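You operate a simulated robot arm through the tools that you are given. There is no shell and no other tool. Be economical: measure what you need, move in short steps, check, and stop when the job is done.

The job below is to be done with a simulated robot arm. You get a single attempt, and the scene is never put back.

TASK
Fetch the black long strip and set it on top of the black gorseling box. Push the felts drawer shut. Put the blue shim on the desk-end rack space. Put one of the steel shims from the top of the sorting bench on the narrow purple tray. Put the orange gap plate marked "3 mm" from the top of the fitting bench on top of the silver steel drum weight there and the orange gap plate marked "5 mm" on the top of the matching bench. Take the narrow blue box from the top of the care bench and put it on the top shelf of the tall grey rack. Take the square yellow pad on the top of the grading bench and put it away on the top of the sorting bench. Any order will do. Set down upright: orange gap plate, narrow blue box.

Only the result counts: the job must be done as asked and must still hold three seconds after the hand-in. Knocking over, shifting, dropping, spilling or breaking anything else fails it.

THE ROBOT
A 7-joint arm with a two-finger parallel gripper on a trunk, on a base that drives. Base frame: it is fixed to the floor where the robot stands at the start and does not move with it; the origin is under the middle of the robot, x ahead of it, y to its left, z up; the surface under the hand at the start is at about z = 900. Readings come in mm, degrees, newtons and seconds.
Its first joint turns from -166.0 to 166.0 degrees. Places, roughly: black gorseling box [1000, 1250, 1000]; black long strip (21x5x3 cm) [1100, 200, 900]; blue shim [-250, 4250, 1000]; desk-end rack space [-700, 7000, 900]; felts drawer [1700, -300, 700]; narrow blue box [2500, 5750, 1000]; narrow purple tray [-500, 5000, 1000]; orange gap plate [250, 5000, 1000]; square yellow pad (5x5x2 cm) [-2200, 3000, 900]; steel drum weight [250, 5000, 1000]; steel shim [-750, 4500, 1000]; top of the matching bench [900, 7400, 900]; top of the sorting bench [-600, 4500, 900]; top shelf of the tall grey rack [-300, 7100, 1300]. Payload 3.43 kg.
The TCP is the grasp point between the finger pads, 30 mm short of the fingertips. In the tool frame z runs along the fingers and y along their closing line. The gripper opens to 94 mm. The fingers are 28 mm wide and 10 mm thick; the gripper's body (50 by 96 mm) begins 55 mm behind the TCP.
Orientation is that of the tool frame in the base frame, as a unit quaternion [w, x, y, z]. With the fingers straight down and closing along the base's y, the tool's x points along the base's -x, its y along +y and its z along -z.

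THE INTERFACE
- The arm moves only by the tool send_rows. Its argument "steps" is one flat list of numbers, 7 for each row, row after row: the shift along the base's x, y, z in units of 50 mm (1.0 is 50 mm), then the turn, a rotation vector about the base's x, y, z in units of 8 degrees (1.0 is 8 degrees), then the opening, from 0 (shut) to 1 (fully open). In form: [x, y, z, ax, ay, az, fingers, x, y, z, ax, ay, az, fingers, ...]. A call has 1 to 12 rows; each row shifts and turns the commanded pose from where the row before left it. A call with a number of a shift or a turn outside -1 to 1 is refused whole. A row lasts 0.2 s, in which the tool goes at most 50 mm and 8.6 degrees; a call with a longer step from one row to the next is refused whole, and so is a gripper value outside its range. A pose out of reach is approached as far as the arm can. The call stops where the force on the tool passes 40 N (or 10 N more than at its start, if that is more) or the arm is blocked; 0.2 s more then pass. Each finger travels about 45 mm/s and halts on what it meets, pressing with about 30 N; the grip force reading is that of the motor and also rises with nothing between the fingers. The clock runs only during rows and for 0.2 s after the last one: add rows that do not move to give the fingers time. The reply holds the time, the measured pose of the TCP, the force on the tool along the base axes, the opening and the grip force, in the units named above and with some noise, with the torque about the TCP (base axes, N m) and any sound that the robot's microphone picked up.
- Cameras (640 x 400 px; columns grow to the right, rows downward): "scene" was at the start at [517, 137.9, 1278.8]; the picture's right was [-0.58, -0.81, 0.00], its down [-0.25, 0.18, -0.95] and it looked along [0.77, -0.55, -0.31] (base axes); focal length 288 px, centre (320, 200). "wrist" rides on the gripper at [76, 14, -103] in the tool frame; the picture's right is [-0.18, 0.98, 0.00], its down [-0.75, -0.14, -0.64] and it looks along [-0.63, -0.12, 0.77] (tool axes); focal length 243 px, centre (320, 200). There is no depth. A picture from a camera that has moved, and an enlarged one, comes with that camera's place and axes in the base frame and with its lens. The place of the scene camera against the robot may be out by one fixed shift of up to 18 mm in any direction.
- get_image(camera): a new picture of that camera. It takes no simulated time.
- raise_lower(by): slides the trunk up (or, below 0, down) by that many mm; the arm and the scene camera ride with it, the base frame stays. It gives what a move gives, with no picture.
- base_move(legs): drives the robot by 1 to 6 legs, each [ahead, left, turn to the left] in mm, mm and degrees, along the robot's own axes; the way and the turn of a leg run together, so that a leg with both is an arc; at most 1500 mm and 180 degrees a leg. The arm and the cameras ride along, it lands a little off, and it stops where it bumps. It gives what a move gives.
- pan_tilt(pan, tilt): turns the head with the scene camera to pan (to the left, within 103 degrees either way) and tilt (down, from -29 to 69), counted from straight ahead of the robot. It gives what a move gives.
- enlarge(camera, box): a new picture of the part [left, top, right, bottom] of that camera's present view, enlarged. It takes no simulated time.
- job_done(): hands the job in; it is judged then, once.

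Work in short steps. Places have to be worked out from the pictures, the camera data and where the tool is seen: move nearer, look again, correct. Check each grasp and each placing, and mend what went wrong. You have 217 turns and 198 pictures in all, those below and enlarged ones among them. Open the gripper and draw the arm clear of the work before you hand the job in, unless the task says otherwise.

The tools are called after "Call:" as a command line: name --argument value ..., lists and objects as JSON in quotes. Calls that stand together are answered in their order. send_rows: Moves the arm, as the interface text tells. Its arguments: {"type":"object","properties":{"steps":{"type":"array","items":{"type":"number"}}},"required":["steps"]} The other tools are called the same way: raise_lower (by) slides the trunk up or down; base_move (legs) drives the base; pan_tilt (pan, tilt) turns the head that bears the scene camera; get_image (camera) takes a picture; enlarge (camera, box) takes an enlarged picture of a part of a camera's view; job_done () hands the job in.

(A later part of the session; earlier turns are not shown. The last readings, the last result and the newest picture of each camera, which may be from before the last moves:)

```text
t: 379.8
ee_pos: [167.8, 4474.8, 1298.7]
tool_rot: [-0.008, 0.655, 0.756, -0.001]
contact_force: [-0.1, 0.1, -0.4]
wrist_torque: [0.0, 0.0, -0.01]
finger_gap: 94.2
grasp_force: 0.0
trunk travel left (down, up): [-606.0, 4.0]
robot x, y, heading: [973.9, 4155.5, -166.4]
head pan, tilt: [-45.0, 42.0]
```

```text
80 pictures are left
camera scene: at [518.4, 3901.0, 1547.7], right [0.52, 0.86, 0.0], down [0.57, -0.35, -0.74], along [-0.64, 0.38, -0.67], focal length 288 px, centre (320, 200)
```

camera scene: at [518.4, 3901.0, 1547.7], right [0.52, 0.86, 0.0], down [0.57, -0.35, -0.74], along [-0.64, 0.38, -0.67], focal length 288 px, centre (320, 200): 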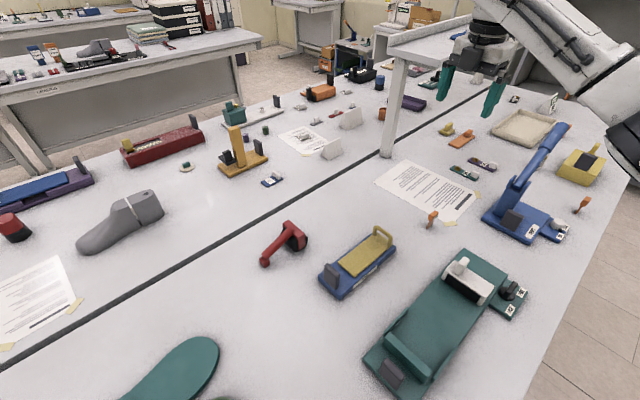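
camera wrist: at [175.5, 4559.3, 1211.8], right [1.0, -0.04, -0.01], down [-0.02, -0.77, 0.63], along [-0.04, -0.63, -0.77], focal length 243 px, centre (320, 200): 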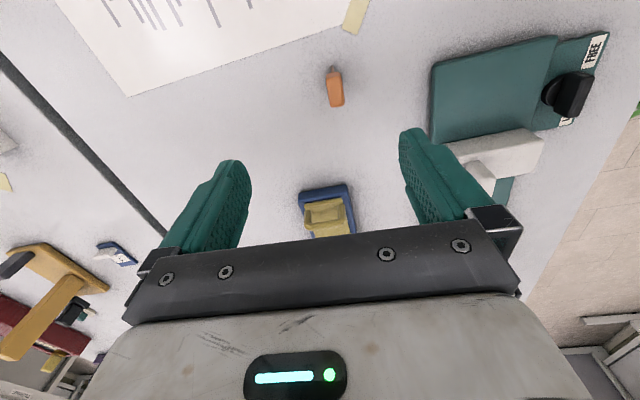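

The elbow is nearly in line now; I push the same way a bit more (base left and ahead), then lower a little and look.

Call:
base_move --legs '[[50, 150, 0]]'

Call:
send_rows --steps '[0.05, 0.95, -0.1, 0, 0, 0, 1, 0.05, 0.95, -0.1, 0, 0, 0, 1, 0.05, 0.95, -0.1, 0, 0, 0, 1, 0, 0.3, -0.8, 0, 0, 0, 1, 0, 0, -0.8, 0, 0, 0, 1, 0, 0, 0, 0, 0, 0, 1]'

Call:
get_image --camera "scene"

```text
t: 381.3
ee_pos: [157.2, 4317.3, 1299.3]
tool_rot: [-0.008, 0.657, 0.754, -0.001]
contact_force: [-0.5, 0.4, 0.8]
wrist_torque: [-0.01, -0.01, -0.03]
finger_gap: 93.9
grasp_force: 0.0
trunk travel left (down, up): [-606.0, 4.0]
robot x, y, heading: [960.3, 3997.7, -166.6]
head pan, tilt: [-45.0, 42.0]
```

```text
t: 382.7
ee_pos: [165.0, 4460.5, 1205.5]
tool_rot: [-0.011, 0.657, 0.754, -0.001]
contact_force: [-0.2, 0.2, -0.5]
wrist_torque: [0.02, -0.05, 0.02]
finger_gap: 93.9
grasp_force: 0.1
out of reach, approached as far as the arm can: row 3
trunk travel left (down, up): [-606.0, 4.0]
robot x, y, heading: [962.0, 3994.4, -166.6]
head pan, tilt: [-45.0, 42.0]
```

```text
79 pictures are left
camera scene: at [502.6, 3742.7, 1547.7], right [0.52, 0.85, 0.0], down [0.57, -0.35, -0.74], along [-0.63, 0.39, -0.67], focal length 288 px, centre (320, 200)
```

scene: 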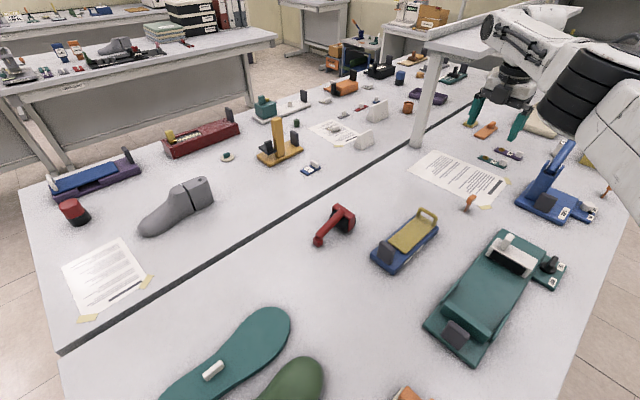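

Now the elbow is high on the left. The plate's handle, from the wrist view, is at about [182, 4496]. I move over it and descend to z≈1010.

Call:
send_rows --steps '[0.34, 0.7, -0.5, 0, 0, 0, 1, 0, 0, -0.9, 0, 0, 0, 1, 0, 0, -0.9, 0, 0, 0, 1, 0, 0, -0.9, 0, 0, 0, 1, 0, 0, -0.7, 0, 0, 0, 1, 0, 0, 0, 0, 0, 0, 1]'

Call:
get_image --camera "wrist"

Call:
get_image --camera "scene"

```text
t: 384.1
ee_pos: [208.7, 4466.6, 1022.0]
tool_rot: [-0.01, 0.658, 0.753, -0.001]
contact_force: [0.8, 0.6, -0.5]
wrist_torque: [0.02, 0.02, 0.0]
finger_gap: 94.1
grasp_force: 0.0
out of reach, approached as far as the arm can: row 1, 2, 4, 5
trunk travel left (down, up): [-606.0, 4.0]
robot x, y, heading: [960.5, 3994.6, -166.3]
head pan, tilt: [-45.0, 42.0]
```

```text
78 pictures are left
camera wrist: at [214.5, 4541.8, 1125.3], right [1.0, -0.05, -0.02], down [-0.03, -0.77, 0.63], along [-0.04, -0.63, -0.77], focal length 243 px, centre (320, 200)
```

wrist: 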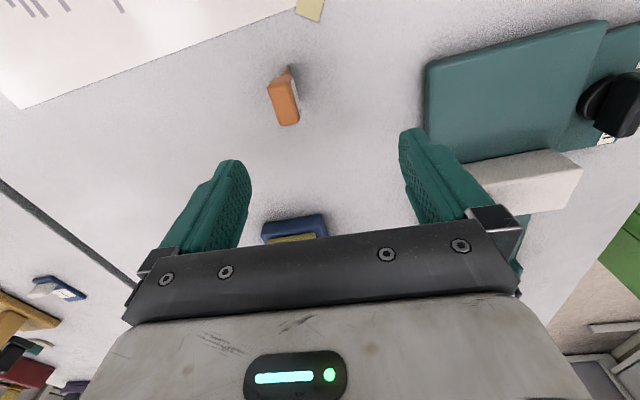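

```text
77 pictures are left
camera scene: at [502.9, 3742.6, 1547.8], right [0.52, 0.85, 0.0], down [0.57, -0.35, -0.74], along [-0.63, 0.39, -0.67], focal length 288 px, centre (320, 200)
```

scene: 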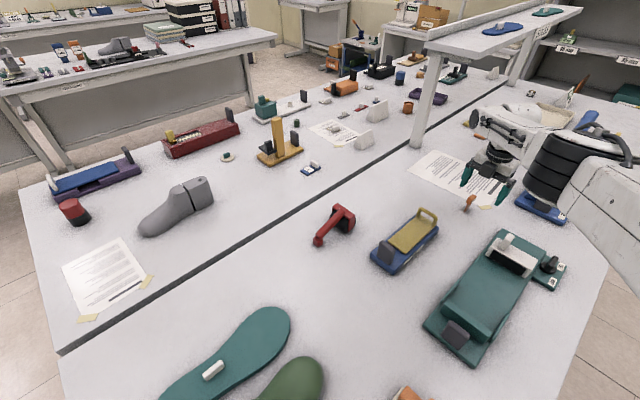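

Out of reach by a little; the handle is at about [186, 4494]. I raise slightly and shift the base 80 mm right.

Call:
send_rows --steps '[0, 0, 0.9, 0, 0, 0, 1]'

Call:
base_move --legs '[[0, -80, 0]]'

Call:
send_rows --steps '[0, 0, 0, 0, 0, 0, 1]'

```text
t: 384.5
ee_pos: [210.8, 4465.7, 1063.5]
tool_rot: [-0.008, 0.658, 0.753, 0.0]
contact_force: [-0.8, -1.1, -0.2]
wrist_torque: [0.02, 0.05, 0.02]
finger_gap: 94.0
grasp_force: 0.0
trunk travel left (down, up): [-606.0, 4.0]
robot x, y, heading: [959.2, 3993.1, -166.6]
head pan, tilt: [-45.0, 42.0]
```

```text
t: 385.5
ee_pos: [189.4, 4545.7, 1065.1]
tool_rot: [-0.008, 0.657, 0.754, -0.001]
contact_force: [0.5, -0.5, 0.1]
wrist_torque: [0.01, 0.01, 0.01]
finger_gap: 94.2
grasp_force: 0.1
trunk travel left (down, up): [-606.0, 4.0]
robot x, y, heading: [940.9, 4072.7, -166.7]
head pan, tilt: [-45.0, 42.0]
```

```text
t: 385.9
ee_pos: [189.8, 4545.6, 1065.1]
tool_rot: [-0.008, 0.657, 0.754, 0.0]
contact_force: [0.0, -0.7, 0.3]
wrist_torque: [-0.01, 0.0, -0.02]
finger_gap: 94.0
grasp_force: 0.1
trunk travel left (down, up): [-606.0, 4.0]
robot x, y, heading: [940.9, 4072.9, -166.6]
head pan, tilt: [-45.0, 42.0]
```

I move over the handle and descend to just above it, then check alignment.

Call:
send_rows --steps '[-0.05, -0.95, 0, 0, 0, 0, 1, 0, -0.08, -0.6, 0, 0, 0, 1, 0, 0, -0.6, 0, 0, 0, 1, 0, 0, 0, 0, 0, 0, 1]'

Call:
get_image --camera "wrist"

```text
t: 386.9
ee_pos: [187.2, 4540.8, 1013.4]
tool_rot: [-0.013, 0.656, 0.754, 0.0]
contact_force: [-0.6, -0.1, -0.8]
wrist_torque: [0.01, 0.02, 0.0]
finger_gap: 94.1
grasp_force: 0.1
out of reach, approached as far as the arm can: row 1, 3
trunk travel left (down, up): [-606.0, 4.0]
robot x, y, heading: [937.3, 4075.0, -166.3]
head pan, tilt: [-45.0, 42.0]
```

```text
76 pictures are left
camera wrist: at [192.5, 4615.2, 1116.6], right [1.0, -0.05, -0.02], down [-0.02, -0.78, 0.63], along [-0.05, -0.63, -0.78], focal length 243 px, centre (320, 200)
```

wrist: 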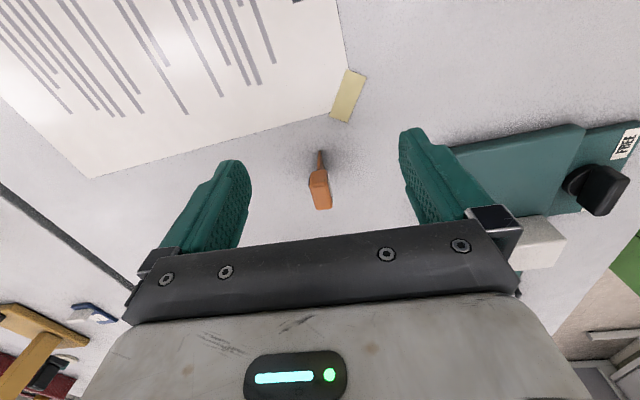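

The hand did not follow in y. I retry with smaller steps at this height (tips are still above the handle).

Call:
send_rows --steps '[0, -0.3, 0.2, 0, 0, 0, 1, 0, -0.3, 0, 0, 0, 0, 1, 0, -0.3, 0, 0, 0, 0, 1, 0, 0, 0, 0, 0, 0, 1]'

Call:
get_image --camera "wrist"

```text
t: 387.9
ee_pos: [188.9, 4495.1, 1017.3]
tool_rot: [-0.009, 0.657, 0.754, -0.001]
contact_force: [0.6, 0.4, -1.0]
wrist_torque: [0.0, -0.02, 0.03]
finger_gap: 94.1
grasp_force: 0.0
trunk travel left (down, up): [-606.0, 4.0]
robot x, y, heading: [940.7, 4072.8, -166.6]
head pan, tilt: [-45.0, 42.0]
```

```text
75 pictures are left
camera wrist: at [194.0, 4571.7, 1119.4], right [1.0, -0.05, -0.01], down [-0.03, -0.77, 0.63], along [-0.04, -0.63, -0.77], focal length 243 px, centre (320, 200)
```

wrist: 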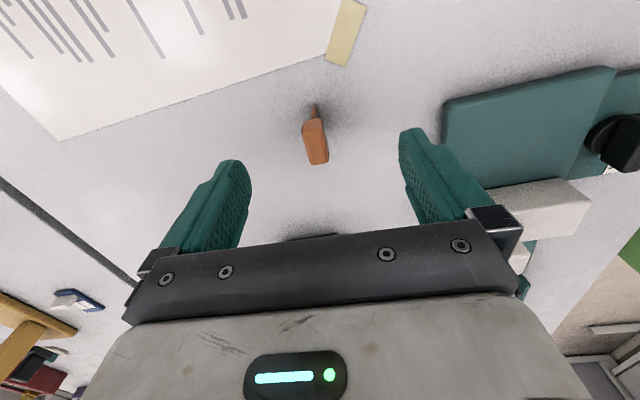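

Aligned. I descend to z≈955 and close on the handle.

Call:
send_rows --steps '[-0.06, 0, -0.4, 0, 0, 0, 1, 0, 0, -0.4, 0, 0, 0, 1, 0, 0, -0.4, 0, 0, 0, 1, 0, 0, 0, 0, 0, 0, 0.5, 0, 0, 0, 0, 0, 0, 0.3, 0, 0, 0, 0, 0, 0, 0.1, 0, 0, 0, 0, 0, 0, 0, 0, 0, 0, 0, 0, 0, 0, 0, 0, 0, 0, 0, 0, 0]'

Call:
get_image --camera "wrist"

```text
t: 389.9
ee_pos: [187.0, 4497.9, 954.0]
tool_rot: [-0.009, 0.657, 0.753, -0.001]
contact_force: [-0.8, 0.2, 0.3]
wrist_torque: [0.01, 0.01, -0.03]
finger_gap: 19.0
grasp_force: 30.3
trunk travel left (down, up): [-606.0, 4.0]
robot x, y, heading: [941.9, 4070.5, -166.3]
head pan, tilt: [-45.0, 42.0]
```

```text
74 pictures are left
camera wrist: at [191.7, 4573.1, 1057.5], right [1.0, -0.05, -0.01], down [-0.03, -0.77, 0.63], along [-0.04, -0.63, -0.77], focal length 243 px, centre (320, 200)
```

wrist: 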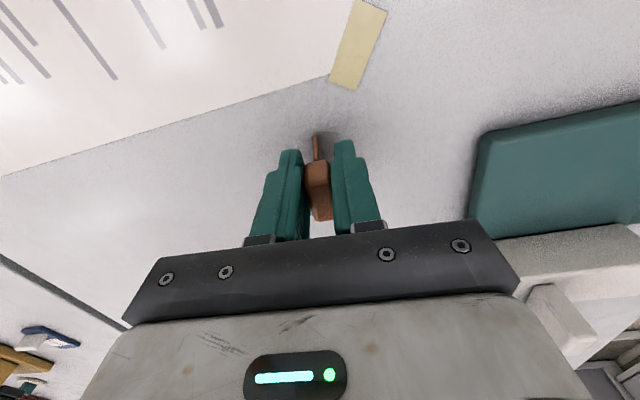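

Gripped (gap 19). I lift and shift the base so the hand is above the drum.

Call:
send_rows --steps '[0, 0, 0.5, 0, 0, 0, 0, 0, 0, 0.95, 0, 0, 0, 0, 0, 0, 0.95, 0, 0, 0, 0, 0, 0, 0.95, 0, 0, 0, 0, 0, 0, 0.95, 0, 0, 0, 0, 0, 0, 0.95, 0, 0, 0, 0, 0, 0, 0, 0, 0, 0, 0]'

Call:
base_move --legs '[[-132, -554, 0]]'

Call:
get_image --camera "wrist"

Call:
get_image --camera "scene"

```text
t: 391.5
ee_pos: [184.2, 4500.5, 1217.8]
tool_rot: [-0.008, 0.656, 0.754, -0.001]
contact_force: [-0.5, -0.4, -0.9]
wrist_torque: [-0.02, 0.04, 0.02]
finger_gap: 19.3
grasp_force: 30.1
trunk travel left (down, up): [-606.0, 4.0]
robot x, y, heading: [941.2, 4078.9, -166.1]
head pan, tilt: [-45.0, 42.0]
```

```text
t: 394.8
ee_pos: [182.8, 5083.0, 1217.6]
tool_rot: [-0.008, 0.659, 0.752, 0.0]
contact_force: [-0.5, 0.4, -0.3]
wrist_torque: [0.01, -0.02, 0.01]
finger_gap: 18.9
grasp_force: 29.7
trunk travel left (down, up): [-606.0, 4.0]
robot x, y, heading: [939.8, 4654.1, -166.7]
head pan, tilt: [-45.0, 42.0]
```

```text
73 pictures are left
camera wrist: at [188.3, 5157.8, 1320.2], right [1.0, -0.05, -0.01], down [-0.03, -0.77, 0.63], along [-0.04, -0.63, -0.77], focal length 243 px, centre (320, 200)
```

wrist: 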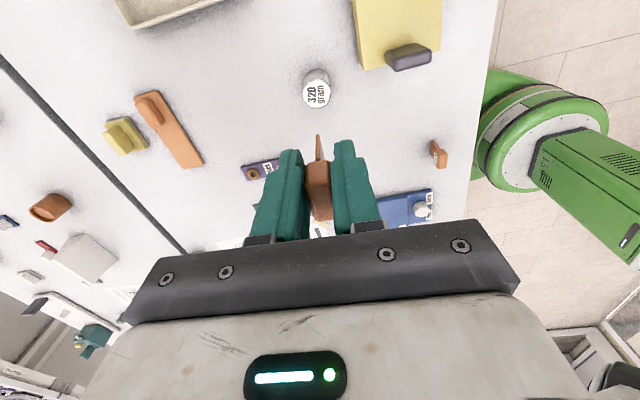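

```text
72 pictures are left
camera scene: at [479.5, 4403.4, 1547.7], right [0.53, 0.85, 0.0], down [0.57, -0.35, -0.74], along [-0.63, 0.39, -0.67], focal length 288 px, centre (320, 200)
```

scene: 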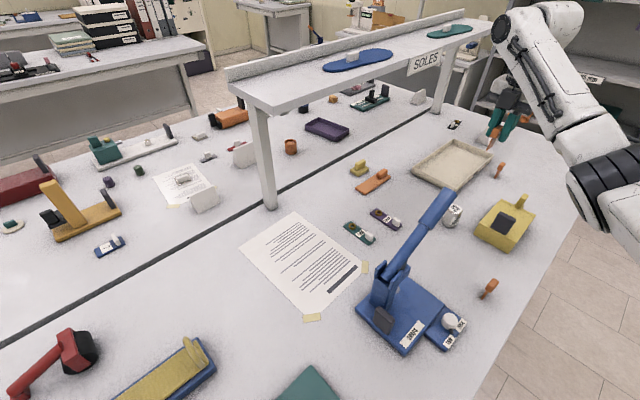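

Drum centre is about [175, 5061], top ≈ z 965. I move over it and descend to z≈1045, then check.

Call:
send_rows --steps '[-0.16, -0.36, -0.5, 0, 0, 0, 0, 0, 0, -0.8, 0, 0, 0, 0, 0, 0, -0.8, 0, 0, 0, 0, 0, 0, -0.8, 0, 0, 0, 0, 0, 0, -0.5, 0, 0, 0, 0, 0, 0, 0, 0, 0, 0, 0]'

Call:
enlarge --camera "scene" --box '[400, 150, 560, 250]'

Call:
get_image --camera "wrist"

```text
t: 396.2
ee_pos: [177.3, 5064.5, 1047.0]
tool_rot: [-0.009, 0.659, 0.752, -0.001]
contact_force: [-0.9, -0.4, -0.7]
wrist_torque: [-0.01, 0.02, 0.01]
finger_gap: 19.2
grasp_force: 29.8
trunk travel left (down, up): [-606.0, 4.0]
robot x, y, heading: [936.2, 4657.6, -166.8]
head pan, tilt: [-45.0, 42.0]
```

```text
4.00 times, centred on (480, 200) of scene
camera zoom: at [479.5, 4403.4, 1547.7], right [0.53, 0.85, 0.0], down [0.57, -0.35, -0.74], along [-0.63, 0.39, -0.67], focal length 1152 px, centre (-320, 200)
```

zoom: 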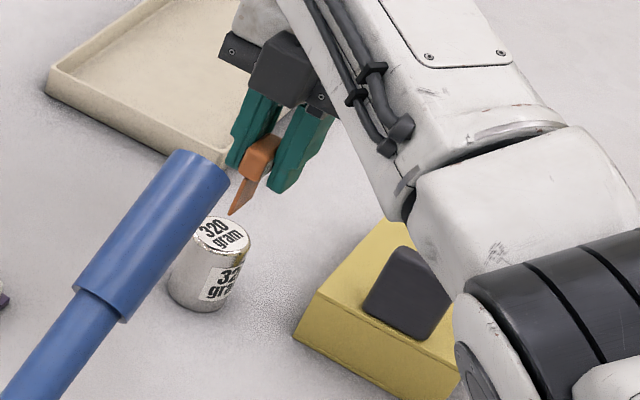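

```text
70 pictures are left
camera wrist: at [182.7, 5139.9, 1150.0], right [1.0, -0.05, -0.01], down [-0.03, -0.77, 0.63], along [-0.04, -0.63, -0.77], focal length 243 px, centre (320, 200)
```

wrist: 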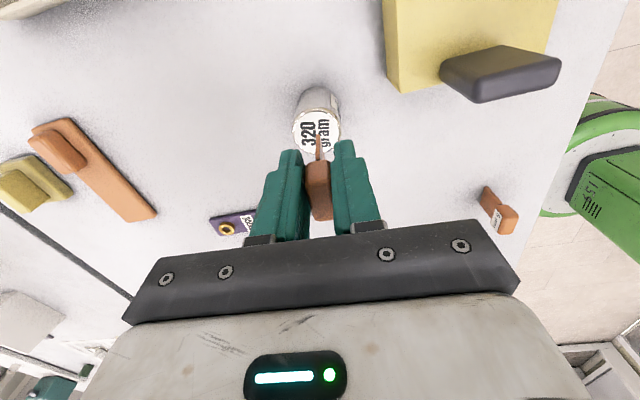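

Plate and drum agree within a few mm; I shift by (-2,-5) and lower in small steps to contact.

Call:
send_rows --steps '[-0.04, -0.1, -0.2, 0, 0, 0, 0, 0, 0, -0.1, 0, 0, 0, 0, 0, 0, 0, 0, 0, 0, 0]'

Call:
send_rows --steps '[0, 0, -0.1, 0, 0, 0, 0]'

Call:
enlarge --camera "scene" --box '[430, 180, 510, 240]'

```text
t: 397.0
ee_pos: [175.0, 5059.5, 1030.3]
tool_rot: [-0.009, 0.658, 0.753, -0.001]
contact_force: [-0.8, 0.5, -1.0]
wrist_torque: [0.01, 0.03, 0.01]
finger_gap: 19.1
grasp_force: 30.0
trunk travel left (down, up): [-606.0, 4.0]
robot x, y, heading: [935.0, 4652.4, -166.8]
head pan, tilt: [-45.0, 42.0]
```

```text
t: 397.4
ee_pos: [174.0, 5058.3, 1028.1]
tool_rot: [-0.009, 0.659, 0.752, 0.0]
contact_force: [-0.7, 0.3, -0.5]
wrist_torque: [0.01, 0.0, 0.02]
finger_gap: 18.9
grasp_force: 30.0
trunk travel left (down, up): [-606.0, 4.0]
robot x, y, heading: [938.2, 4654.5, -166.4]
head pan, tilt: [-45.0, 42.0]
```

```text
6.67 times, centred on (470, 210) of scene
camera zoom: at [479.5, 4403.4, 1547.7], right [0.53, 0.85, 0.0], down [0.57, -0.35, -0.74], along [-0.63, 0.39, -0.67], focal length 1921 px, centre (-680, 133)
```

zoom: 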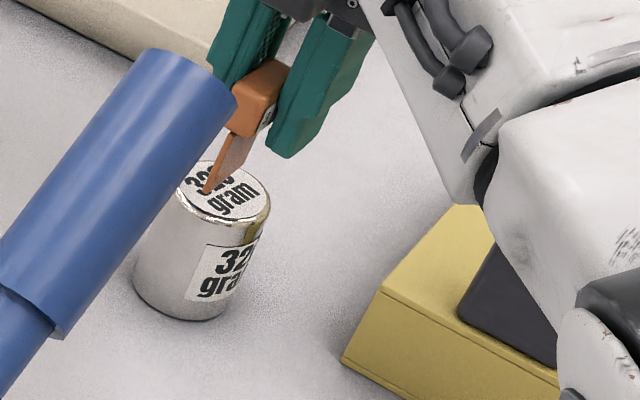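

Looks centred. I keep lowering in 4 mm steps until contact.

Call:
send_rows --steps '[0, 0, -0.08, 0, 0, 0, 0]'

Call:
send_rows --steps '[0, 0, -0.08, 0, 0, 0, 0]'

Call:
send_rows --steps '[0, 0, -0.06, 0, 0, 0, 0]'

```text
t: 397.8
ee_pos: [173.5, 5060.2, 1023.7]
tool_rot: [-0.009, 0.658, 0.753, -0.001]
contact_force: [1.4, 0.4, 0.9]
wrist_torque: [0.0, -0.04, 0.0]
finger_gap: 19.0
grasp_force: 30.2
trunk travel left (down, up): [-606.0, 4.0]
robot x, y, heading: [937.4, 4653.3, -166.7]
head pan, tilt: [-45.0, 42.0]
```

```text
t: 398.2
ee_pos: [172.6, 5060.7, 1018.3]
tool_rot: [-0.009, 0.659, 0.752, 0.0]
contact_force: [-0.3, 0.1, -0.4]
wrist_torque: [-0.02, -0.01, -0.01]
finger_gap: 19.2
grasp_force: 30.2
trunk travel left (down, up): [-606.0, 4.0]
robot x, y, heading: [934.9, 4653.6, -166.9]
head pan, tilt: [-45.0, 42.0]
```

```text
t: 398.6
ee_pos: [171.7, 5060.7, 1015.4]
tool_rot: [-0.009, 0.659, 0.752, -0.001]
contact_force: [-0.1, -0.3, 0.6]
wrist_torque: [-0.07, -0.01, 0.02]
finger_gap: 18.9
grasp_force: 29.2
trunk travel left (down, up): [-606.0, 4.0]
robot x, y, heading: [936.5, 4655.2, -166.9]
head pan, tilt: [-45.0, 42.0]
```

Still no contact; continuing, with a slight x correction.

Call:
send_rows --steps '[0.03, 0, -0.06, 0, 0, 0, 0]'

Call:
send_rows --steps '[0.03, 0, -0.06, 0, 0, 0, 0]'

Call:
enlarge --camera "scene" --box '[430, 180, 510, 240]'

```text
t: 399.0
ee_pos: [173.8, 5060.1, 1016.1]
tool_rot: [-0.011, 0.658, 0.753, 0.0]
contact_force: [-2.2, 0.6, 15.0]
wrist_torque: [-0.15, 0.1, 0.0]
finger_gap: 19.4
grasp_force: 29.7
trunk travel left (down, up): [-606.0, 4.0]
robot x, y, heading: [936.5, 4655.4, -166.8]
head pan, tilt: [-45.0, 42.0]
```

```text
t: 399.4
ee_pos: [177.3, 5059.9, 1014.0]
tool_rot: [-0.012, 0.658, 0.753, 0.0]
contact_force: [-2.2, 2.6, 27.3]
wrist_torque: [-0.25, 0.14, -0.03]
finger_gap: 19.7
grasp_force: 30.4
trunk travel left (down, up): [-606.0, 4.0]
robot x, y, heading: [939.4, 4653.9, -166.9]
head pan, tilt: [-45.0, 42.0]
```

```text
6.67 times, centred on (470, 210) of scene
camera zoom: at [480.2, 4403.2, 1548.3], right [0.53, 0.85, 0.0], down [0.57, -0.35, -0.74], along [-0.63, 0.39, -0.67], focal length 1921 px, centre (-680, 133)
```

zoom: 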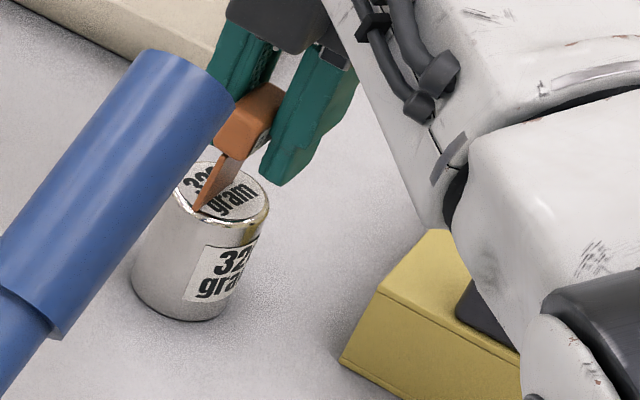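

Contact made, plate on the drum's top. I ease the pressure and open.

Call:
send_rows --steps '[0, 0, 0.05, 0, 0, 0, 0, 0, 0, 0, 0, 0, 0, 0.25, 0, 0, 0, 0, 0, 0, 0.35, 0, 0, 0, 0, 0, 0, 0.5, 0, 0, 0, 0, 0, 0, 0.5, 0, 0, 0, 0, 0, 0, 0.5]'

Call:
enlarge --camera "scene" --box '[430, 180, 510, 240]'

```text
t: 400.8
ee_pos: [176.8, 5058.7, 1013.4]
tool_rot: [-0.008, 0.658, 0.753, -0.001]
contact_force: [-0.1, -0.4, 1.0]
wrist_torque: [-0.01, -0.02, 0.03]
finger_gap: 47.2
grasp_force: 0.1
trunk travel left (down, up): [-606.0, 4.0]
robot x, y, heading: [936.0, 4652.3, -166.5]
head pan, tilt: [-45.0, 42.0]
```

```text
6.67 times, centred on (470, 210) of scene
camera zoom: at [479.5, 4403.4, 1547.7], right [0.53, 0.85, 0.0], down [0.57, -0.35, -0.74], along [-0.63, 0.39, -0.67], focal length 1921 px, centre (-680, 133)
```

zoom: 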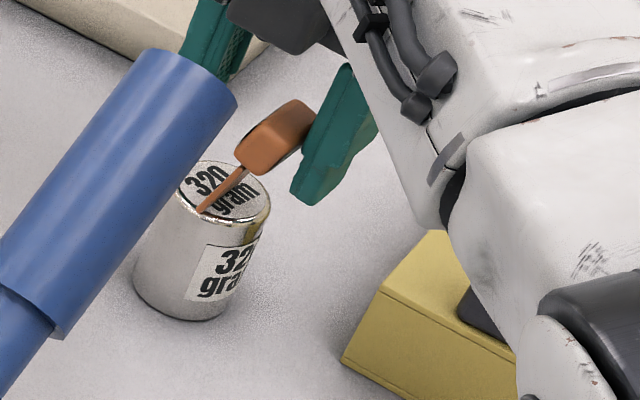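

The thin plate leans on a finger. I close again to right it, lift slightly, level the tool exactly, and will set it down more gently.

Call:
send_rows --steps '[0, 0, 0, 0, 0, 0, 0.4, 0, 0, 0, 0, 0, 0, 0.3, 0, 0, 0, 0, 0, 0, 0.2, 0, 0, 0, 0, 0, 0, 0.1, 0, 0, 0, 0, 0, 0, 0, 0, 0, 0, 0, 0, 0, 0, 0, 0, 0.3, 0, 0, 0, 0, 0, 0, 0, -0.074, -0.107, 0, 0, 0, 0, 0, 0, 0, 0, 0]'

Call:
enlarge --camera "scene" --box '[430, 180, 510, 240]'

```text
t: 402.8
ee_pos: [175.6, 5060.9, 1028.9]
tool_rot: [0.0, 0.659, 0.752, 0.0]
contact_force: [-0.2, 0.2, 0.2]
wrist_torque: [-0.01, 0.04, -0.03]
finger_gap: 19.1
grasp_force: 30.8
trunk travel left (down, up): [-606.0, 4.0]
robot x, y, heading: [939.5, 4653.6, -166.5]
head pan, tilt: [-45.0, 42.0]
```

```text
6.67 times, centred on (470, 210) of scene
camera zoom: at [479.5, 4403.4, 1547.7], right [0.53, 0.85, 0.0], down [0.57, -0.35, -0.74], along [-0.63, 0.39, -0.67], focal length 1921 px, centre (-680, 133)
```

zoom: 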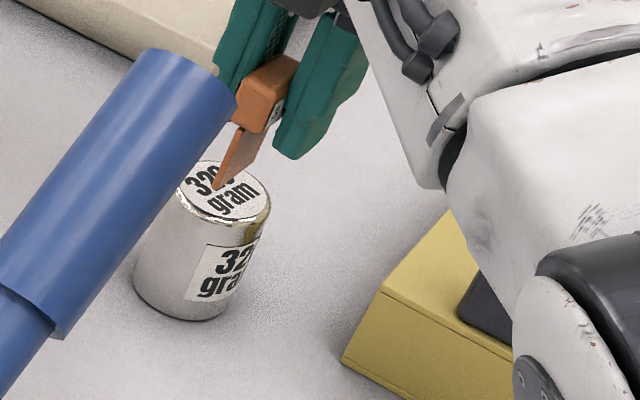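

Righted and level. I lower to contact in 2–3 mm steps.

Call:
send_rows --steps '[0, 0, -0.2, 0, 0, 0, 0, 0, 0, 0, 0, 0, 0, 0]'

Call:
send_rows --steps '[0, 0, -0.04, 0, 0, 0, 0]'

Call:
send_rows --steps '[0, 0, -0.04, 0, 0, 0, 0]'

Call:
send_rows --steps '[0, 0, -0.03, 0, 0, 0, 0]'

```text
t: 403.4
ee_pos: [176.7, 5060.5, 1017.4]
tool_rot: [0.0, 0.658, 0.753, -0.001]
contact_force: [0.4, -0.6, -0.6]
wrist_torque: [-0.01, -0.03, -0.05]
finger_gap: 19.0
grasp_force: 30.6
trunk travel left (down, up): [-606.0, 4.0]
robot x, y, heading: [936.4, 4653.7, -166.7]
head pan, tilt: [-45.0, 42.0]
```

```text
t: 403.8
ee_pos: [176.9, 5060.6, 1015.2]
tool_rot: [0.0, 0.659, 0.752, 0.0]
contact_force: [0.4, -0.5, 0.2]
wrist_torque: [0.0, -0.05, 0.02]
finger_gap: 19.0
grasp_force: 30.4
trunk travel left (down, up): [-606.0, 4.0]
robot x, y, heading: [938.6, 4652.9, -166.9]
head pan, tilt: [-45.0, 42.0]
```

```text
t: 404.2
ee_pos: [176.9, 5059.6, 1012.3]
tool_rot: [0.001, 0.659, 0.753, 0.001]
contact_force: [-0.4, -0.8, -0.1]
wrist_torque: [0.02, 0.01, -0.03]
finger_gap: 19.5
grasp_force: 30.4
trunk travel left (down, up): [-606.0, 4.0]
robot x, y, heading: [937.5, 4653.2, -166.8]
head pan, tilt: [-45.0, 42.0]
```

```text
t: 404.6
ee_pos: [176.8, 5059.2, 1012.1]
tool_rot: [-0.001, 0.659, 0.752, 0.0]
contact_force: [0.2, -0.3, 4.7]
wrist_torque: [-0.02, -0.05, 0.01]
finger_gap: 18.9
grasp_force: 30.6
trunk travel left (down, up): [-606.0, 4.0]
robot x, y, heading: [932.6, 4652.3, -166.7]
head pan, tilt: [-45.0, 42.0]
```

Light contact (4.7 N). I open very slowly now.

Call:
send_rows --steps '[0, 0, 0, 0, 0, 0, 0.19, 0, 0, 0, 0, 0, 0, 0.2, 0, 0, 0, 0, 0, 0, 0.21, 0, 0, 0, 0, 0, 0, 0.22, 0, 0, 0, 0, 0, 0, 0.23, 0, 0, 0, 0, 0, 0, 0.25, 0, 0, 0, 0, 0, 0, 0.27, 0, 0, 0, 0, 0, 0, 0.3]'

Call:
enlarge --camera "scene" --box '[430, 180, 510, 240]'

```text
t: 406.4
ee_pos: [175.9, 5060.2, 1012.9]
tool_rot: [-0.001, 0.658, 0.753, 0.0]
contact_force: [-0.2, 0.9, -0.6]
wrist_torque: [0.03, -0.02, 0.0]
finger_gap: 28.1
grasp_force: 0.1
trunk travel left (down, up): [-606.0, 4.0]
robot x, y, heading: [936.5, 4653.2, -166.7]
head pan, tilt: [-45.0, 42.0]
```

```text
6.67 times, centred on (470, 210) of scene
camera zoom: at [479.5, 4403.4, 1547.7], right [0.53, 0.85, 0.0], down [0.57, -0.35, -0.74], along [-0.63, 0.39, -0.67], focal length 1921 px, centre (-680, 133)
```

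zoom: 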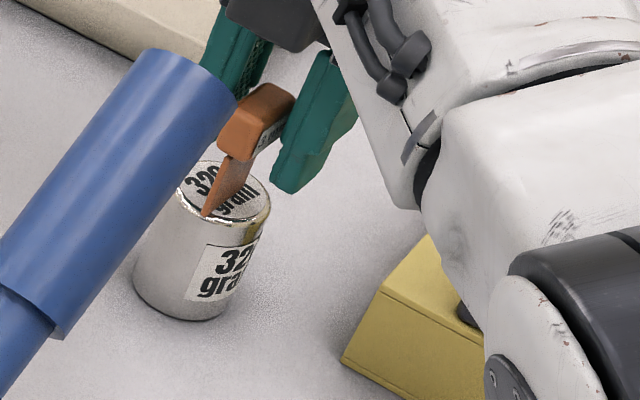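

It stands upright on its own. I open further, lift straight up and check.

Call:
send_rows --steps '[0, 0, 0, 0, 0, 0, 0.36, 0, 0, 0, 0, 0, 0, 0.45, 0, 0, 0, 0, 0, 0, 0.6, 0, 0, 0, 0, 0, 0, 0.8, 0, 0, 0, 0, 0, 0, 0.8, 0, 0, 0.3, 0, 0, 0, 0.8, 0, 0, 0.6, 0, 0, 0, 0.8, 0, 0, 0.9, 0, 0, 0, 0.8, 0, 0, 0.9, 0, 0, 0, 0.8, 0, 0, 0.9, 0, 0, 0, 0.8]'

Call:
get_image --camera "scene"

```text
t: 408.6
ee_pos: [175.4, 5059.1, 1191.5]
tool_rot: [0.001, 0.659, 0.752, 0.002]
contact_force: [-0.4, 0.1, 0.2]
wrist_torque: [0.02, -0.01, -0.03]
finger_gap: 75.1
grasp_force: 0.1
trunk travel left (down, up): [-606.0, 4.0]
robot x, y, heading: [937.6, 4655.1, -166.4]
head pan, tilt: [-45.0, 42.0]
```

```text
64 pictures are left
camera scene: at [479.4, 4403.0, 1547.5], right [0.53, 0.85, 0.0], down [0.57, -0.35, -0.74], along [-0.63, 0.39, -0.67], focal length 288 px, centre (320, 200)
```

scene: 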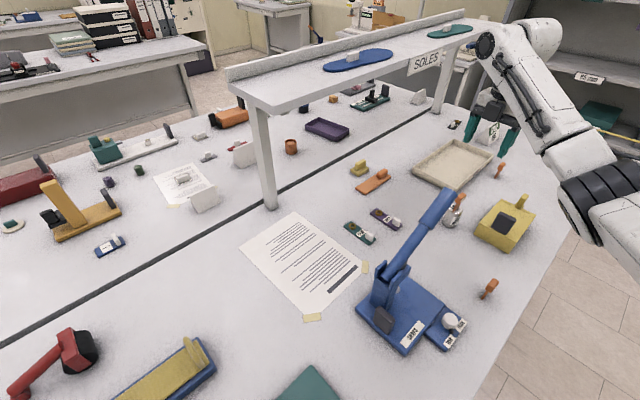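

The 3 mm plate stands on the drum. Next is the 5 mm plate near [372, 4948]; I shift the base and bring the hand above it.

Call:
base_move --legs '[[-120, 60, 0]]'

Call:
send_rows --steps '[0.6, -0.7, 0, 0, 0, 0, 1, 0.6, -0.7, 0, 0, 0, 0, 1, 0, 0, -0.8, 0, 0, 0, 1, 0, 0, -0.8, 0, 0, 0, 1, 0, 0, -0.8, 0, 0, 0, 1, 0, 0, -0.5, 0, 0, 0, 1, 0, 0, 0, 0, 0, 0, 1]'

Call:
get_image --camera "wrist"

Call:
get_image --camera "scene"

```text
t: 409.9
ee_pos: [306.8, 5029.1, 1192.0]
tool_rot: [0.0, 0.659, 0.752, 0.0]
contact_force: [0.5, 0.6, -0.6]
wrist_torque: [0.04, 0.03, 0.01]
finger_gap: 75.3
grasp_force: 0.0
trunk travel left (down, up): [-606.0, 4.0]
robot x, y, heading: [1068.6, 4621.8, -166.7]
head pan, tilt: [-45.0, 42.0]
```

```text
t: 411.5
ee_pos: [365.0, 4963.1, 1045.4]
tool_rot: [0.0, 0.66, 0.752, 0.0]
contact_force: [-0.3, -1.3, 0.5]
wrist_torque: [-0.03, -0.01, 0.01]
finger_gap: 93.9
grasp_force: 0.1
trunk travel left (down, up): [-606.0, 4.0]
robot x, y, heading: [1067.0, 4618.8, -166.7]
head pan, tilt: [-45.0, 42.0]
```

```text
63 pictures are left
camera wrist: at [370.4, 5039.8, 1147.6], right [1.0, -0.05, 0.0], down [-0.04, -0.77, 0.64], along [-0.03, -0.64, -0.77], focal length 243 px, centre (320, 200)
```

wrist: 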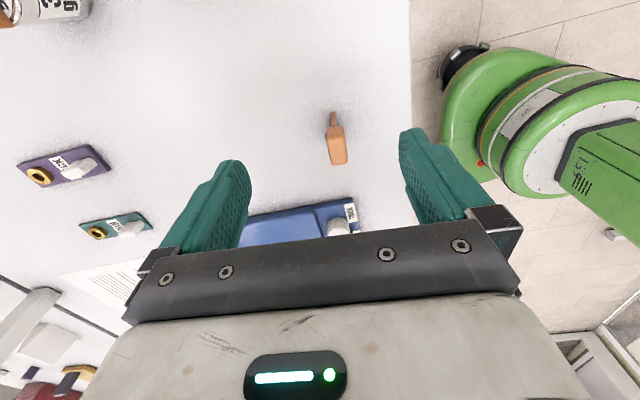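

```text
62 pictures are left
camera scene: at [610.6, 4373.3, 1547.7], right [0.53, 0.85, 0.0], down [0.57, -0.35, -0.74], along [-0.63, 0.39, -0.67], focal length 288 px, centre (320, 200)
```

scene: 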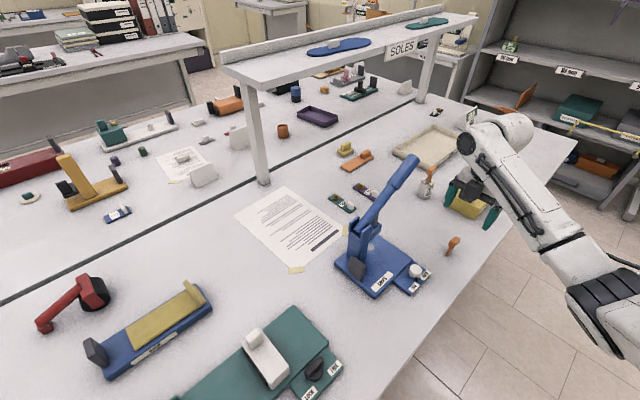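

The 5 mm plate's handle is at about [380, 4946]. I shift, descend to z≈955 and grip.

Call:
send_rows --steps '[0.3, -0.34, 0, 0, 0, 0, 1, 0, 0, -0.7, 0, 0, 0, 1, 0, 0, -0.7, 0, 0, 0, 1, 0, 0, -0.4, 0, 0, 0, 1, 0, 0, 0, 0, 0, 0, 0.6, 0, 0, 0, 0, 0, 0, 0.4, 0, 0, 0, 0, 0, 0, 0.2, 0, 0, 0, 0, 0, 0, 0, 0, 0, 0, 0, 0, 0, 0, 0, 0, 0, 0, 0, 0, 0]'

Call:
get_image --camera "wrist"

```text
t: 413.7
ee_pos: [378.7, 4944.6, 958.2]
tool_rot: [0.001, 0.658, 0.753, 0.0]
contact_force: [0.2, -0.6, 0.6]
wrist_torque: [0.01, -0.02, 0.01]
finger_gap: 18.7
grasp_force: 29.9
trunk travel left (down, up): [-606.0, 4.0]
robot x, y, heading: [1066.5, 4625.9, -166.9]
head pan, tilt: [-45.0, 42.0]
```

```text
61 pictures are left
camera wrist: at [382.7, 5020.7, 1060.3], right [1.0, -0.05, 0.0], down [-0.04, -0.77, 0.64], along [-0.03, -0.64, -0.77], focal length 243 px, centre (320, 200)
```

wrist: 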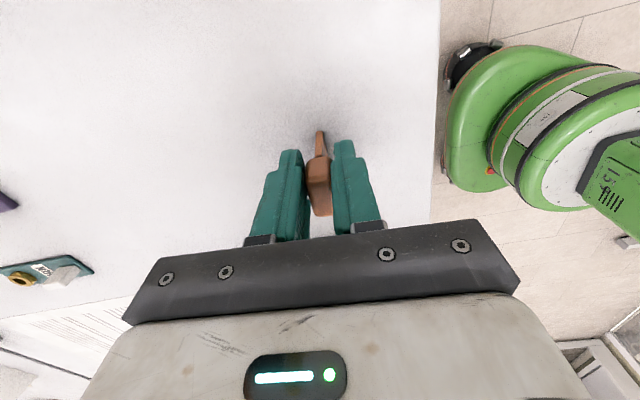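

Gripped. I lift, back off, turn north and drive toward the matching bench.

Call:
send_rows --steps '[0, 0, 0.5, 0, 0, 0, 0, 0, 0, 0.95, 0, 0, 0, 0, 0, 0, 0.95, 0, 0, 0, 0, 0, 0, 0.95, 0, 0, 0, 0, 0, 0, 0.95, 0, 0, 0, 0, 0, 0, 0.95, 0, 0, 0, 0, 0, 0, 0.95, 0, 0, 0, 0]'

Call:
base_move --legs '[[-120, 0, 0], [0, 0, -92], [757, 85, 0], [700, 85, 0]]'

Call:
pan_tilt --pan -10 --tilt 25

Call:
get_image --camera "scene"

```text
t: 415.3
ee_pos: [379.3, 4942.2, 1265.2]
tool_rot: [0.0, 0.658, 0.753, 0.001]
contact_force: [-1.4, -0.1, -0.6]
wrist_torque: [0.0, 0.03, 0.01]
finger_gap: 19.1
grasp_force: 30.4
trunk travel left (down, up): [-606.0, 4.0]
robot x, y, heading: [1072.1, 4622.7, -166.7]
head pan, tilt: [-45.0, 42.0]
```

```text
t: 427.7
ee_pos: [1027.2, 6731.1, 1265.5]
tool_rot: [0.0, 0.998, 0.061, 0.0]
contact_force: [-0.5, 0.9, -0.5]
wrist_torque: [-0.02, 0.01, 0.01]
finger_gap: 19.0
grasp_force: 30.1
trunk travel left (down, up): [-606.0, 4.0]
robot x, y, heading: [700.2, 6043.0, 102.7]
head pan, tilt: [-45.0, 42.0]
```

```text
t: 428.7
ee_pos: [1028.4, 6729.9, 1267.1]
tool_rot: [0.0, 0.998, 0.062, 0.0]
contact_force: [0.4, 0.1, -1.1]
wrist_torque: [0.03, -0.02, -0.02]
finger_gap: 19.0
grasp_force: 29.7
trunk travel left (down, up): [-606.0, 4.0]
robot x, y, heading: [699.0, 6044.6, 102.6]
head pan, tilt: [-10.0, 25.0]
```

```text
60 pictures are left
camera scene: at [407.9, 6521.3, 1574.0], right [1.0, 0.05, 0.0], down [0.02, -0.42, -0.91], along [-0.04, 0.91, -0.42], focal length 288 px, centre (320, 200)
```

scene: 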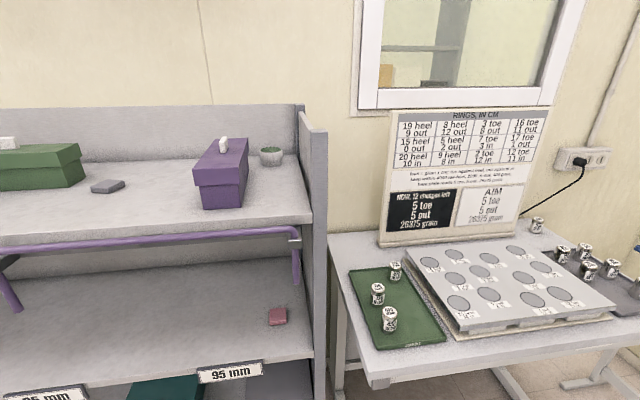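

The matching bench is on the right; I look for free space there.

Call:
pan_tilt --pan -40 --tilt 30

Call:
send_rows --steps '[0, 0, 0, 0, 0, 0, 0, 0, 0, 0, 0, 0, 0, 0]'

Call:
get_image --camera "scene"

Call:
get_image --camera "wrist"

```text
t: 429.6
ee_pos: [1027.4, 6731.1, 1266.5]
tool_rot: [0.0, 0.998, 0.061, 0.0]
contact_force: [0.1, -0.3, -0.2]
wrist_torque: [-0.01, -0.02, -0.02]
finger_gap: 19.2
grasp_force: 30.1
trunk travel left (down, up): [-606.0, 4.0]
robot x, y, heading: [698.5, 6045.1, 102.8]
head pan, tilt: [-40.0, 30.0]
```

```text
t: 430.2
ee_pos: [1028.0, 6731.0, 1265.3]
tool_rot: [-0.001, 0.998, 0.06, 0.0]
contact_force: [0.3, 0.9, -0.4]
wrist_torque: [0.03, 0.0, -0.01]
finger_gap: 19.1
grasp_force: 29.2
trunk travel left (down, up): [-606.0, 4.0]
robot x, y, heading: [702.6, 6041.9, 102.8]
head pan, tilt: [-40.0, 30.0]
```

```text
59 pictures are left
camera scene: at [453.7, 6509.7, 1566.0], right [0.89, -0.46, 0.0], down [-0.23, -0.44, -0.87], along [0.4, 0.77, -0.5], focal length 288 px, centre (320, 200)
```

scene: 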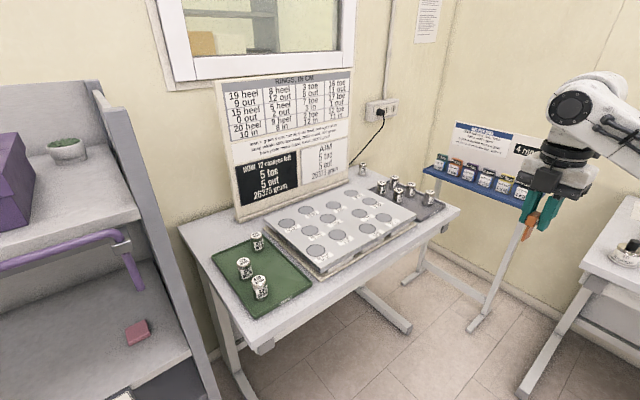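

```text
58 pictures are left
camera wrist: at [1104.5, 6725.3, 1368.5], right [-0.06, -1.0, 0.0], down [-0.77, 0.05, 0.64], along [-0.64, 0.04, -0.77], focal length 243 px, centre (320, 200)
```

wrist: 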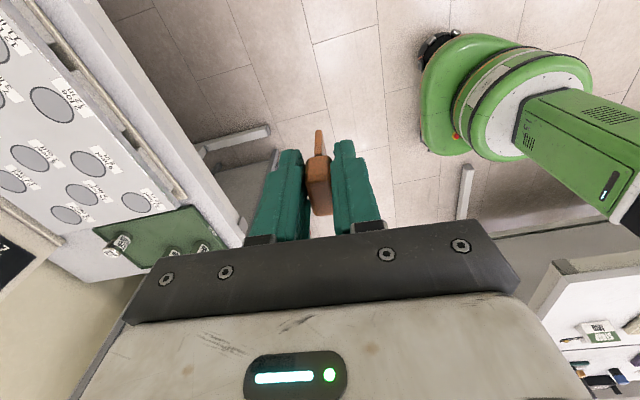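

The front strip of the matching bench, about 70 mm wide, is free. I aim at about [1000, 7058]; I drive ahead so the hand comes near it and look again.

Call:
base_move --legs '[[285, -35, 0]]'

Call:
send_rows --steps '[0, 0.4, -0.8, 0, 0, 0.75, 0, 0, 0.4, -0.8, 0, 0, 0, 0, 0, 0, -0.8, 0, 0, 0, 0, 0, 0, -0.8, 0, 0, 0, 0, 0, 0, 0, 0, 0, 0, 0]'

Call:
get_image --camera "wrist"

Call:
get_image --camera "scene"

```text
t: 432.2
ee_pos: [1003.4, 7016.5, 1265.8]
tool_rot: [0.0, 0.998, 0.059, 0.0]
contact_force: [-0.4, -0.4, -1.2]
wrist_torque: [0.0, 0.02, -0.01]
finger_gap: 19.0
grasp_force: 29.9
trunk travel left (down, up): [-606.0, 4.0]
robot x, y, heading: [675.4, 6334.7, 102.2]
head pan, tilt: [-40.0, 30.0]
```

```text
t: 433.4
ee_pos: [1002.2, 7057.8, 1106.1]
tool_rot: [-0.001, 0.994, 0.111, 0.0]
contact_force: [-0.1, -0.1, 0.7]
wrist_torque: [0.03, -0.02, 0.0]
finger_gap: 19.2
grasp_force: 30.3
trunk travel left (down, up): [-606.0, 4.0]
robot x, y, heading: [672.5, 6329.6, 102.6]
head pan, tilt: [-40.0, 30.0]
```

```text
57 pictures are left
camera wrist: at [1079.7, 7059.7, 1209.6], right [0.04, -1.0, 0.0], down [-0.77, -0.03, 0.64], along [-0.64, -0.02, -0.77], focal length 243 px, centre (320, 200)
```

wrist: 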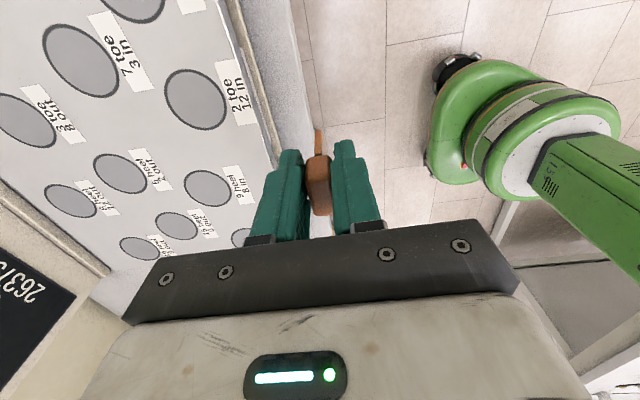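

```text
56 pictures are left
camera scene: at [428.1, 6799.9, 1566.0], right [0.89, -0.46, 0.0], down [-0.23, -0.44, -0.87], along [0.4, 0.77, -0.5], focal length 288 px, centre (320, 200)
```

scene: 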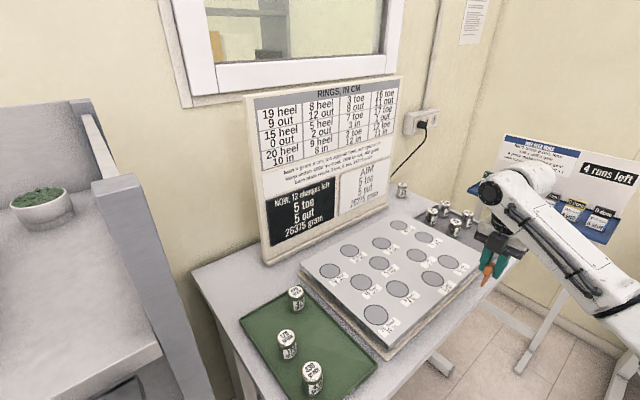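

The closer view shows the bench edge at y≈7066 and the board at y≈7130 here; I shift to y≈7100 and lower to just above, then check.

Call:
send_rows --steps '[0, 0.84, 0, 0, 0, 0, 0, 0, 0, -0.8, 0, 0, 0, 0, 0, 0, -0.5, 0, 0, 0, 0, 0, 0, -0.3, 0, 0, 0, 0, 0, 0, 0, 0, 0, 0, 0]'

Call:
get_image --camera "wrist"

```text
t: 434.6
ee_pos: [1002.1, 7101.5, 1027.2]
tool_rot: [0.001, 0.994, 0.111, 0.0]
contact_force: [-0.4, -0.2, -1.3]
wrist_torque: [0.02, 0.0, 0.0]
finger_gap: 19.0
grasp_force: 29.9
trunk travel left (down, up): [-606.0, 4.0]
robot x, y, heading: [671.9, 6333.9, 102.8]
head pan, tilt: [-40.0, 30.0]
```

```text
55 pictures are left
camera wrist: at [1079.3, 7102.1, 1129.7], right [0.04, -1.0, 0.0], down [-0.77, -0.03, 0.64], along [-0.64, -0.02, -0.77], focal length 243 px, centre (320, 200)
```

wrist: 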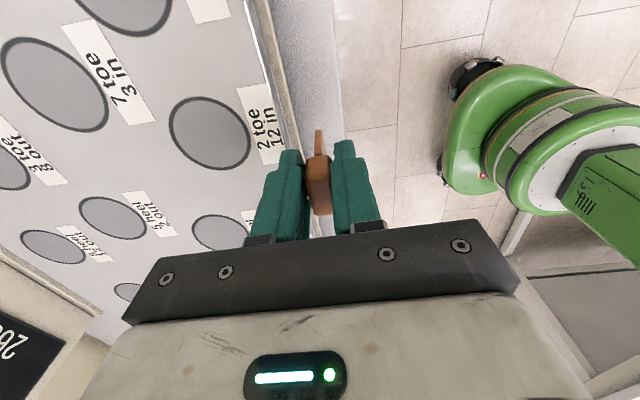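

The free strip is about 47 mm wide here, centred near the plate. I shift 4 mm toward the edge and lower to near contact.

Call:
send_rows --steps '[0, -0.08, -0.4, 0, 0, 0, 0, 0, 0, -0.5, 0, 0, 0, 0, 0, 0, -0.26, 0, 0, 0, 0, 0, 0, 0, 0, 0, 0, 0]'

Call:
send_rows --steps '[0, 0, -0.06, 0, 0, 0, 0]'

Call:
get_image --camera "wrist"

```text
t: 435.6
ee_pos: [1003.4, 7095.0, 967.0]
tool_rot: [0.0, 0.994, 0.111, 0.0]
contact_force: [0.2, 1.2, -0.4]
wrist_torque: [0.01, 0.01, -0.02]
finger_gap: 19.1
grasp_force: 30.5
trunk travel left (down, up): [-606.0, 4.0]
robot x, y, heading: [674.2, 6333.7, 102.2]
head pan, tilt: [-40.0, 30.0]
```

```text
t: 436.1
ee_pos: [1002.7, 7095.2, 964.5]
tool_rot: [0.001, 0.994, 0.11, 0.0]
contact_force: [-0.3, -0.2, -0.7]
wrist_torque: [0.05, -0.05, -0.01]
finger_gap: 19.3
grasp_force: 30.1
trunk travel left (down, up): [-606.0, 4.0]
robot x, y, heading: [672.5, 6333.4, 102.5]
head pan, tilt: [-40.0, 30.0]
```

```text
54 pictures are left
camera wrist: at [1079.9, 7097.3, 1067.0], right [0.04, -1.0, 0.0], down [-0.77, -0.03, 0.64], along [-0.64, -0.02, -0.77], focal length 243 px, centre (320, 200)
```

wrist: 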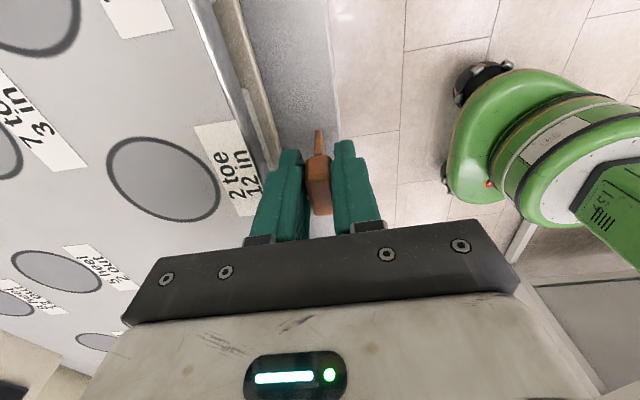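

Clear on both sides. I lower in 2 mm steps to contact.

Call:
send_rows --steps '[0, 0, -0.05, 0, 0, 0, 0]'

Call:
send_rows --steps '[0, 0, -0.05, 0, 0, 0, 0]'

Call:
send_rows --steps '[0, 0, -0.04, 0, 0, 0, 0]'

Call:
send_rows --steps '[0, 0, -0.04, 0, 0, 0, 0]'

```text
t: 436.4
ee_pos: [1002.2, 7095.2, 962.3]
tool_rot: [0.0, 0.994, 0.111, 0.001]
contact_force: [-1.1, -0.8, 0.4]
wrist_torque: [-0.02, 0.02, -0.03]
finger_gap: 19.1
grasp_force: 30.0
trunk travel left (down, up): [-606.0, 4.0]
robot x, y, heading: [672.7, 6332.0, 102.5]
head pan, tilt: [-40.0, 30.0]
```

```text
t: 436.9
ee_pos: [1002.4, 7095.2, 958.9]
tool_rot: [0.001, 0.994, 0.111, 0.0]
contact_force: [0.5, 0.1, -0.7]
wrist_torque: [0.0, 0.04, 0.02]
finger_gap: 19.0
grasp_force: 30.1
trunk travel left (down, up): [-606.0, 4.0]
robot x, y, heading: [672.8, 6329.9, 102.4]
head pan, tilt: [-40.0, 30.0]
```

```text
t: 437.2
ee_pos: [1001.8, 7094.3, 958.2]
tool_rot: [0.001, 0.994, 0.11, 0.0]
contact_force: [0.5, 0.0, -0.5]
wrist_torque: [-0.03, 0.0, -0.03]
finger_gap: 19.2
grasp_force: 30.1
trunk travel left (down, up): [-606.0, 4.0]
robot x, y, heading: [675.1, 6335.9, 102.4]
head pan, tilt: [-40.0, 30.0]
```

```text
t: 437.6
ee_pos: [1003.4, 7095.5, 957.3]
tool_rot: [0.0, 0.994, 0.11, 0.002]
contact_force: [-2.7, -0.8, 9.1]
wrist_torque: [-0.1, 0.26, -0.01]
finger_gap: 19.2
grasp_force: 30.0
trunk travel left (down, up): [-606.0, 4.0]
robot x, y, heading: [671.7, 6331.6, 102.5]
head pan, tilt: [-40.0, 30.0]
```

Contact (9 N). I ease up a hair and open slowly.

Call:
send_rows --steps '[0, 0, 0.01, 0, 0, 0, 0.19, 0, 0, 0, 0, 0, 0, 0.2, 0, 0, 0, 0, 0, 0, 0.21, 0, 0, 0, 0, 0, 0, 0.22, 0, 0, 0, 0, 0, 0, 0.23, 0, 0, 0, 0, 0, 0, 0.25, 0, 0, 0, 0, 0, 0, 0.27, 0, 0, 0, 0, 0, 0, 0.28]'

Call:
get_image --camera "wrist"

```text
t: 439.4
ee_pos: [1001.5, 7094.7, 957.4]
tool_rot: [0.0, 0.994, 0.111, 0.001]
contact_force: [0.8, -0.1, 0.4]
wrist_torque: [0.03, -0.01, -0.01]
finger_gap: 26.3
grasp_force: 0.0
trunk travel left (down, up): [-606.0, 4.0]
robot x, y, heading: [673.0, 6334.6, 102.3]
head pan, tilt: [-40.0, 30.0]
```

```text
53 pictures are left
camera wrist: at [1080.1, 7097.2, 1059.0], right [0.04, -1.0, 0.0], down [-0.77, -0.03, 0.64], along [-0.64, -0.02, -0.77], focal length 243 px, centre (320, 200)
```

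wrist: 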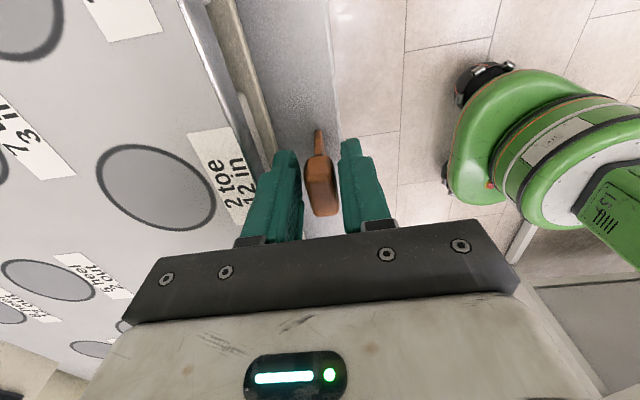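

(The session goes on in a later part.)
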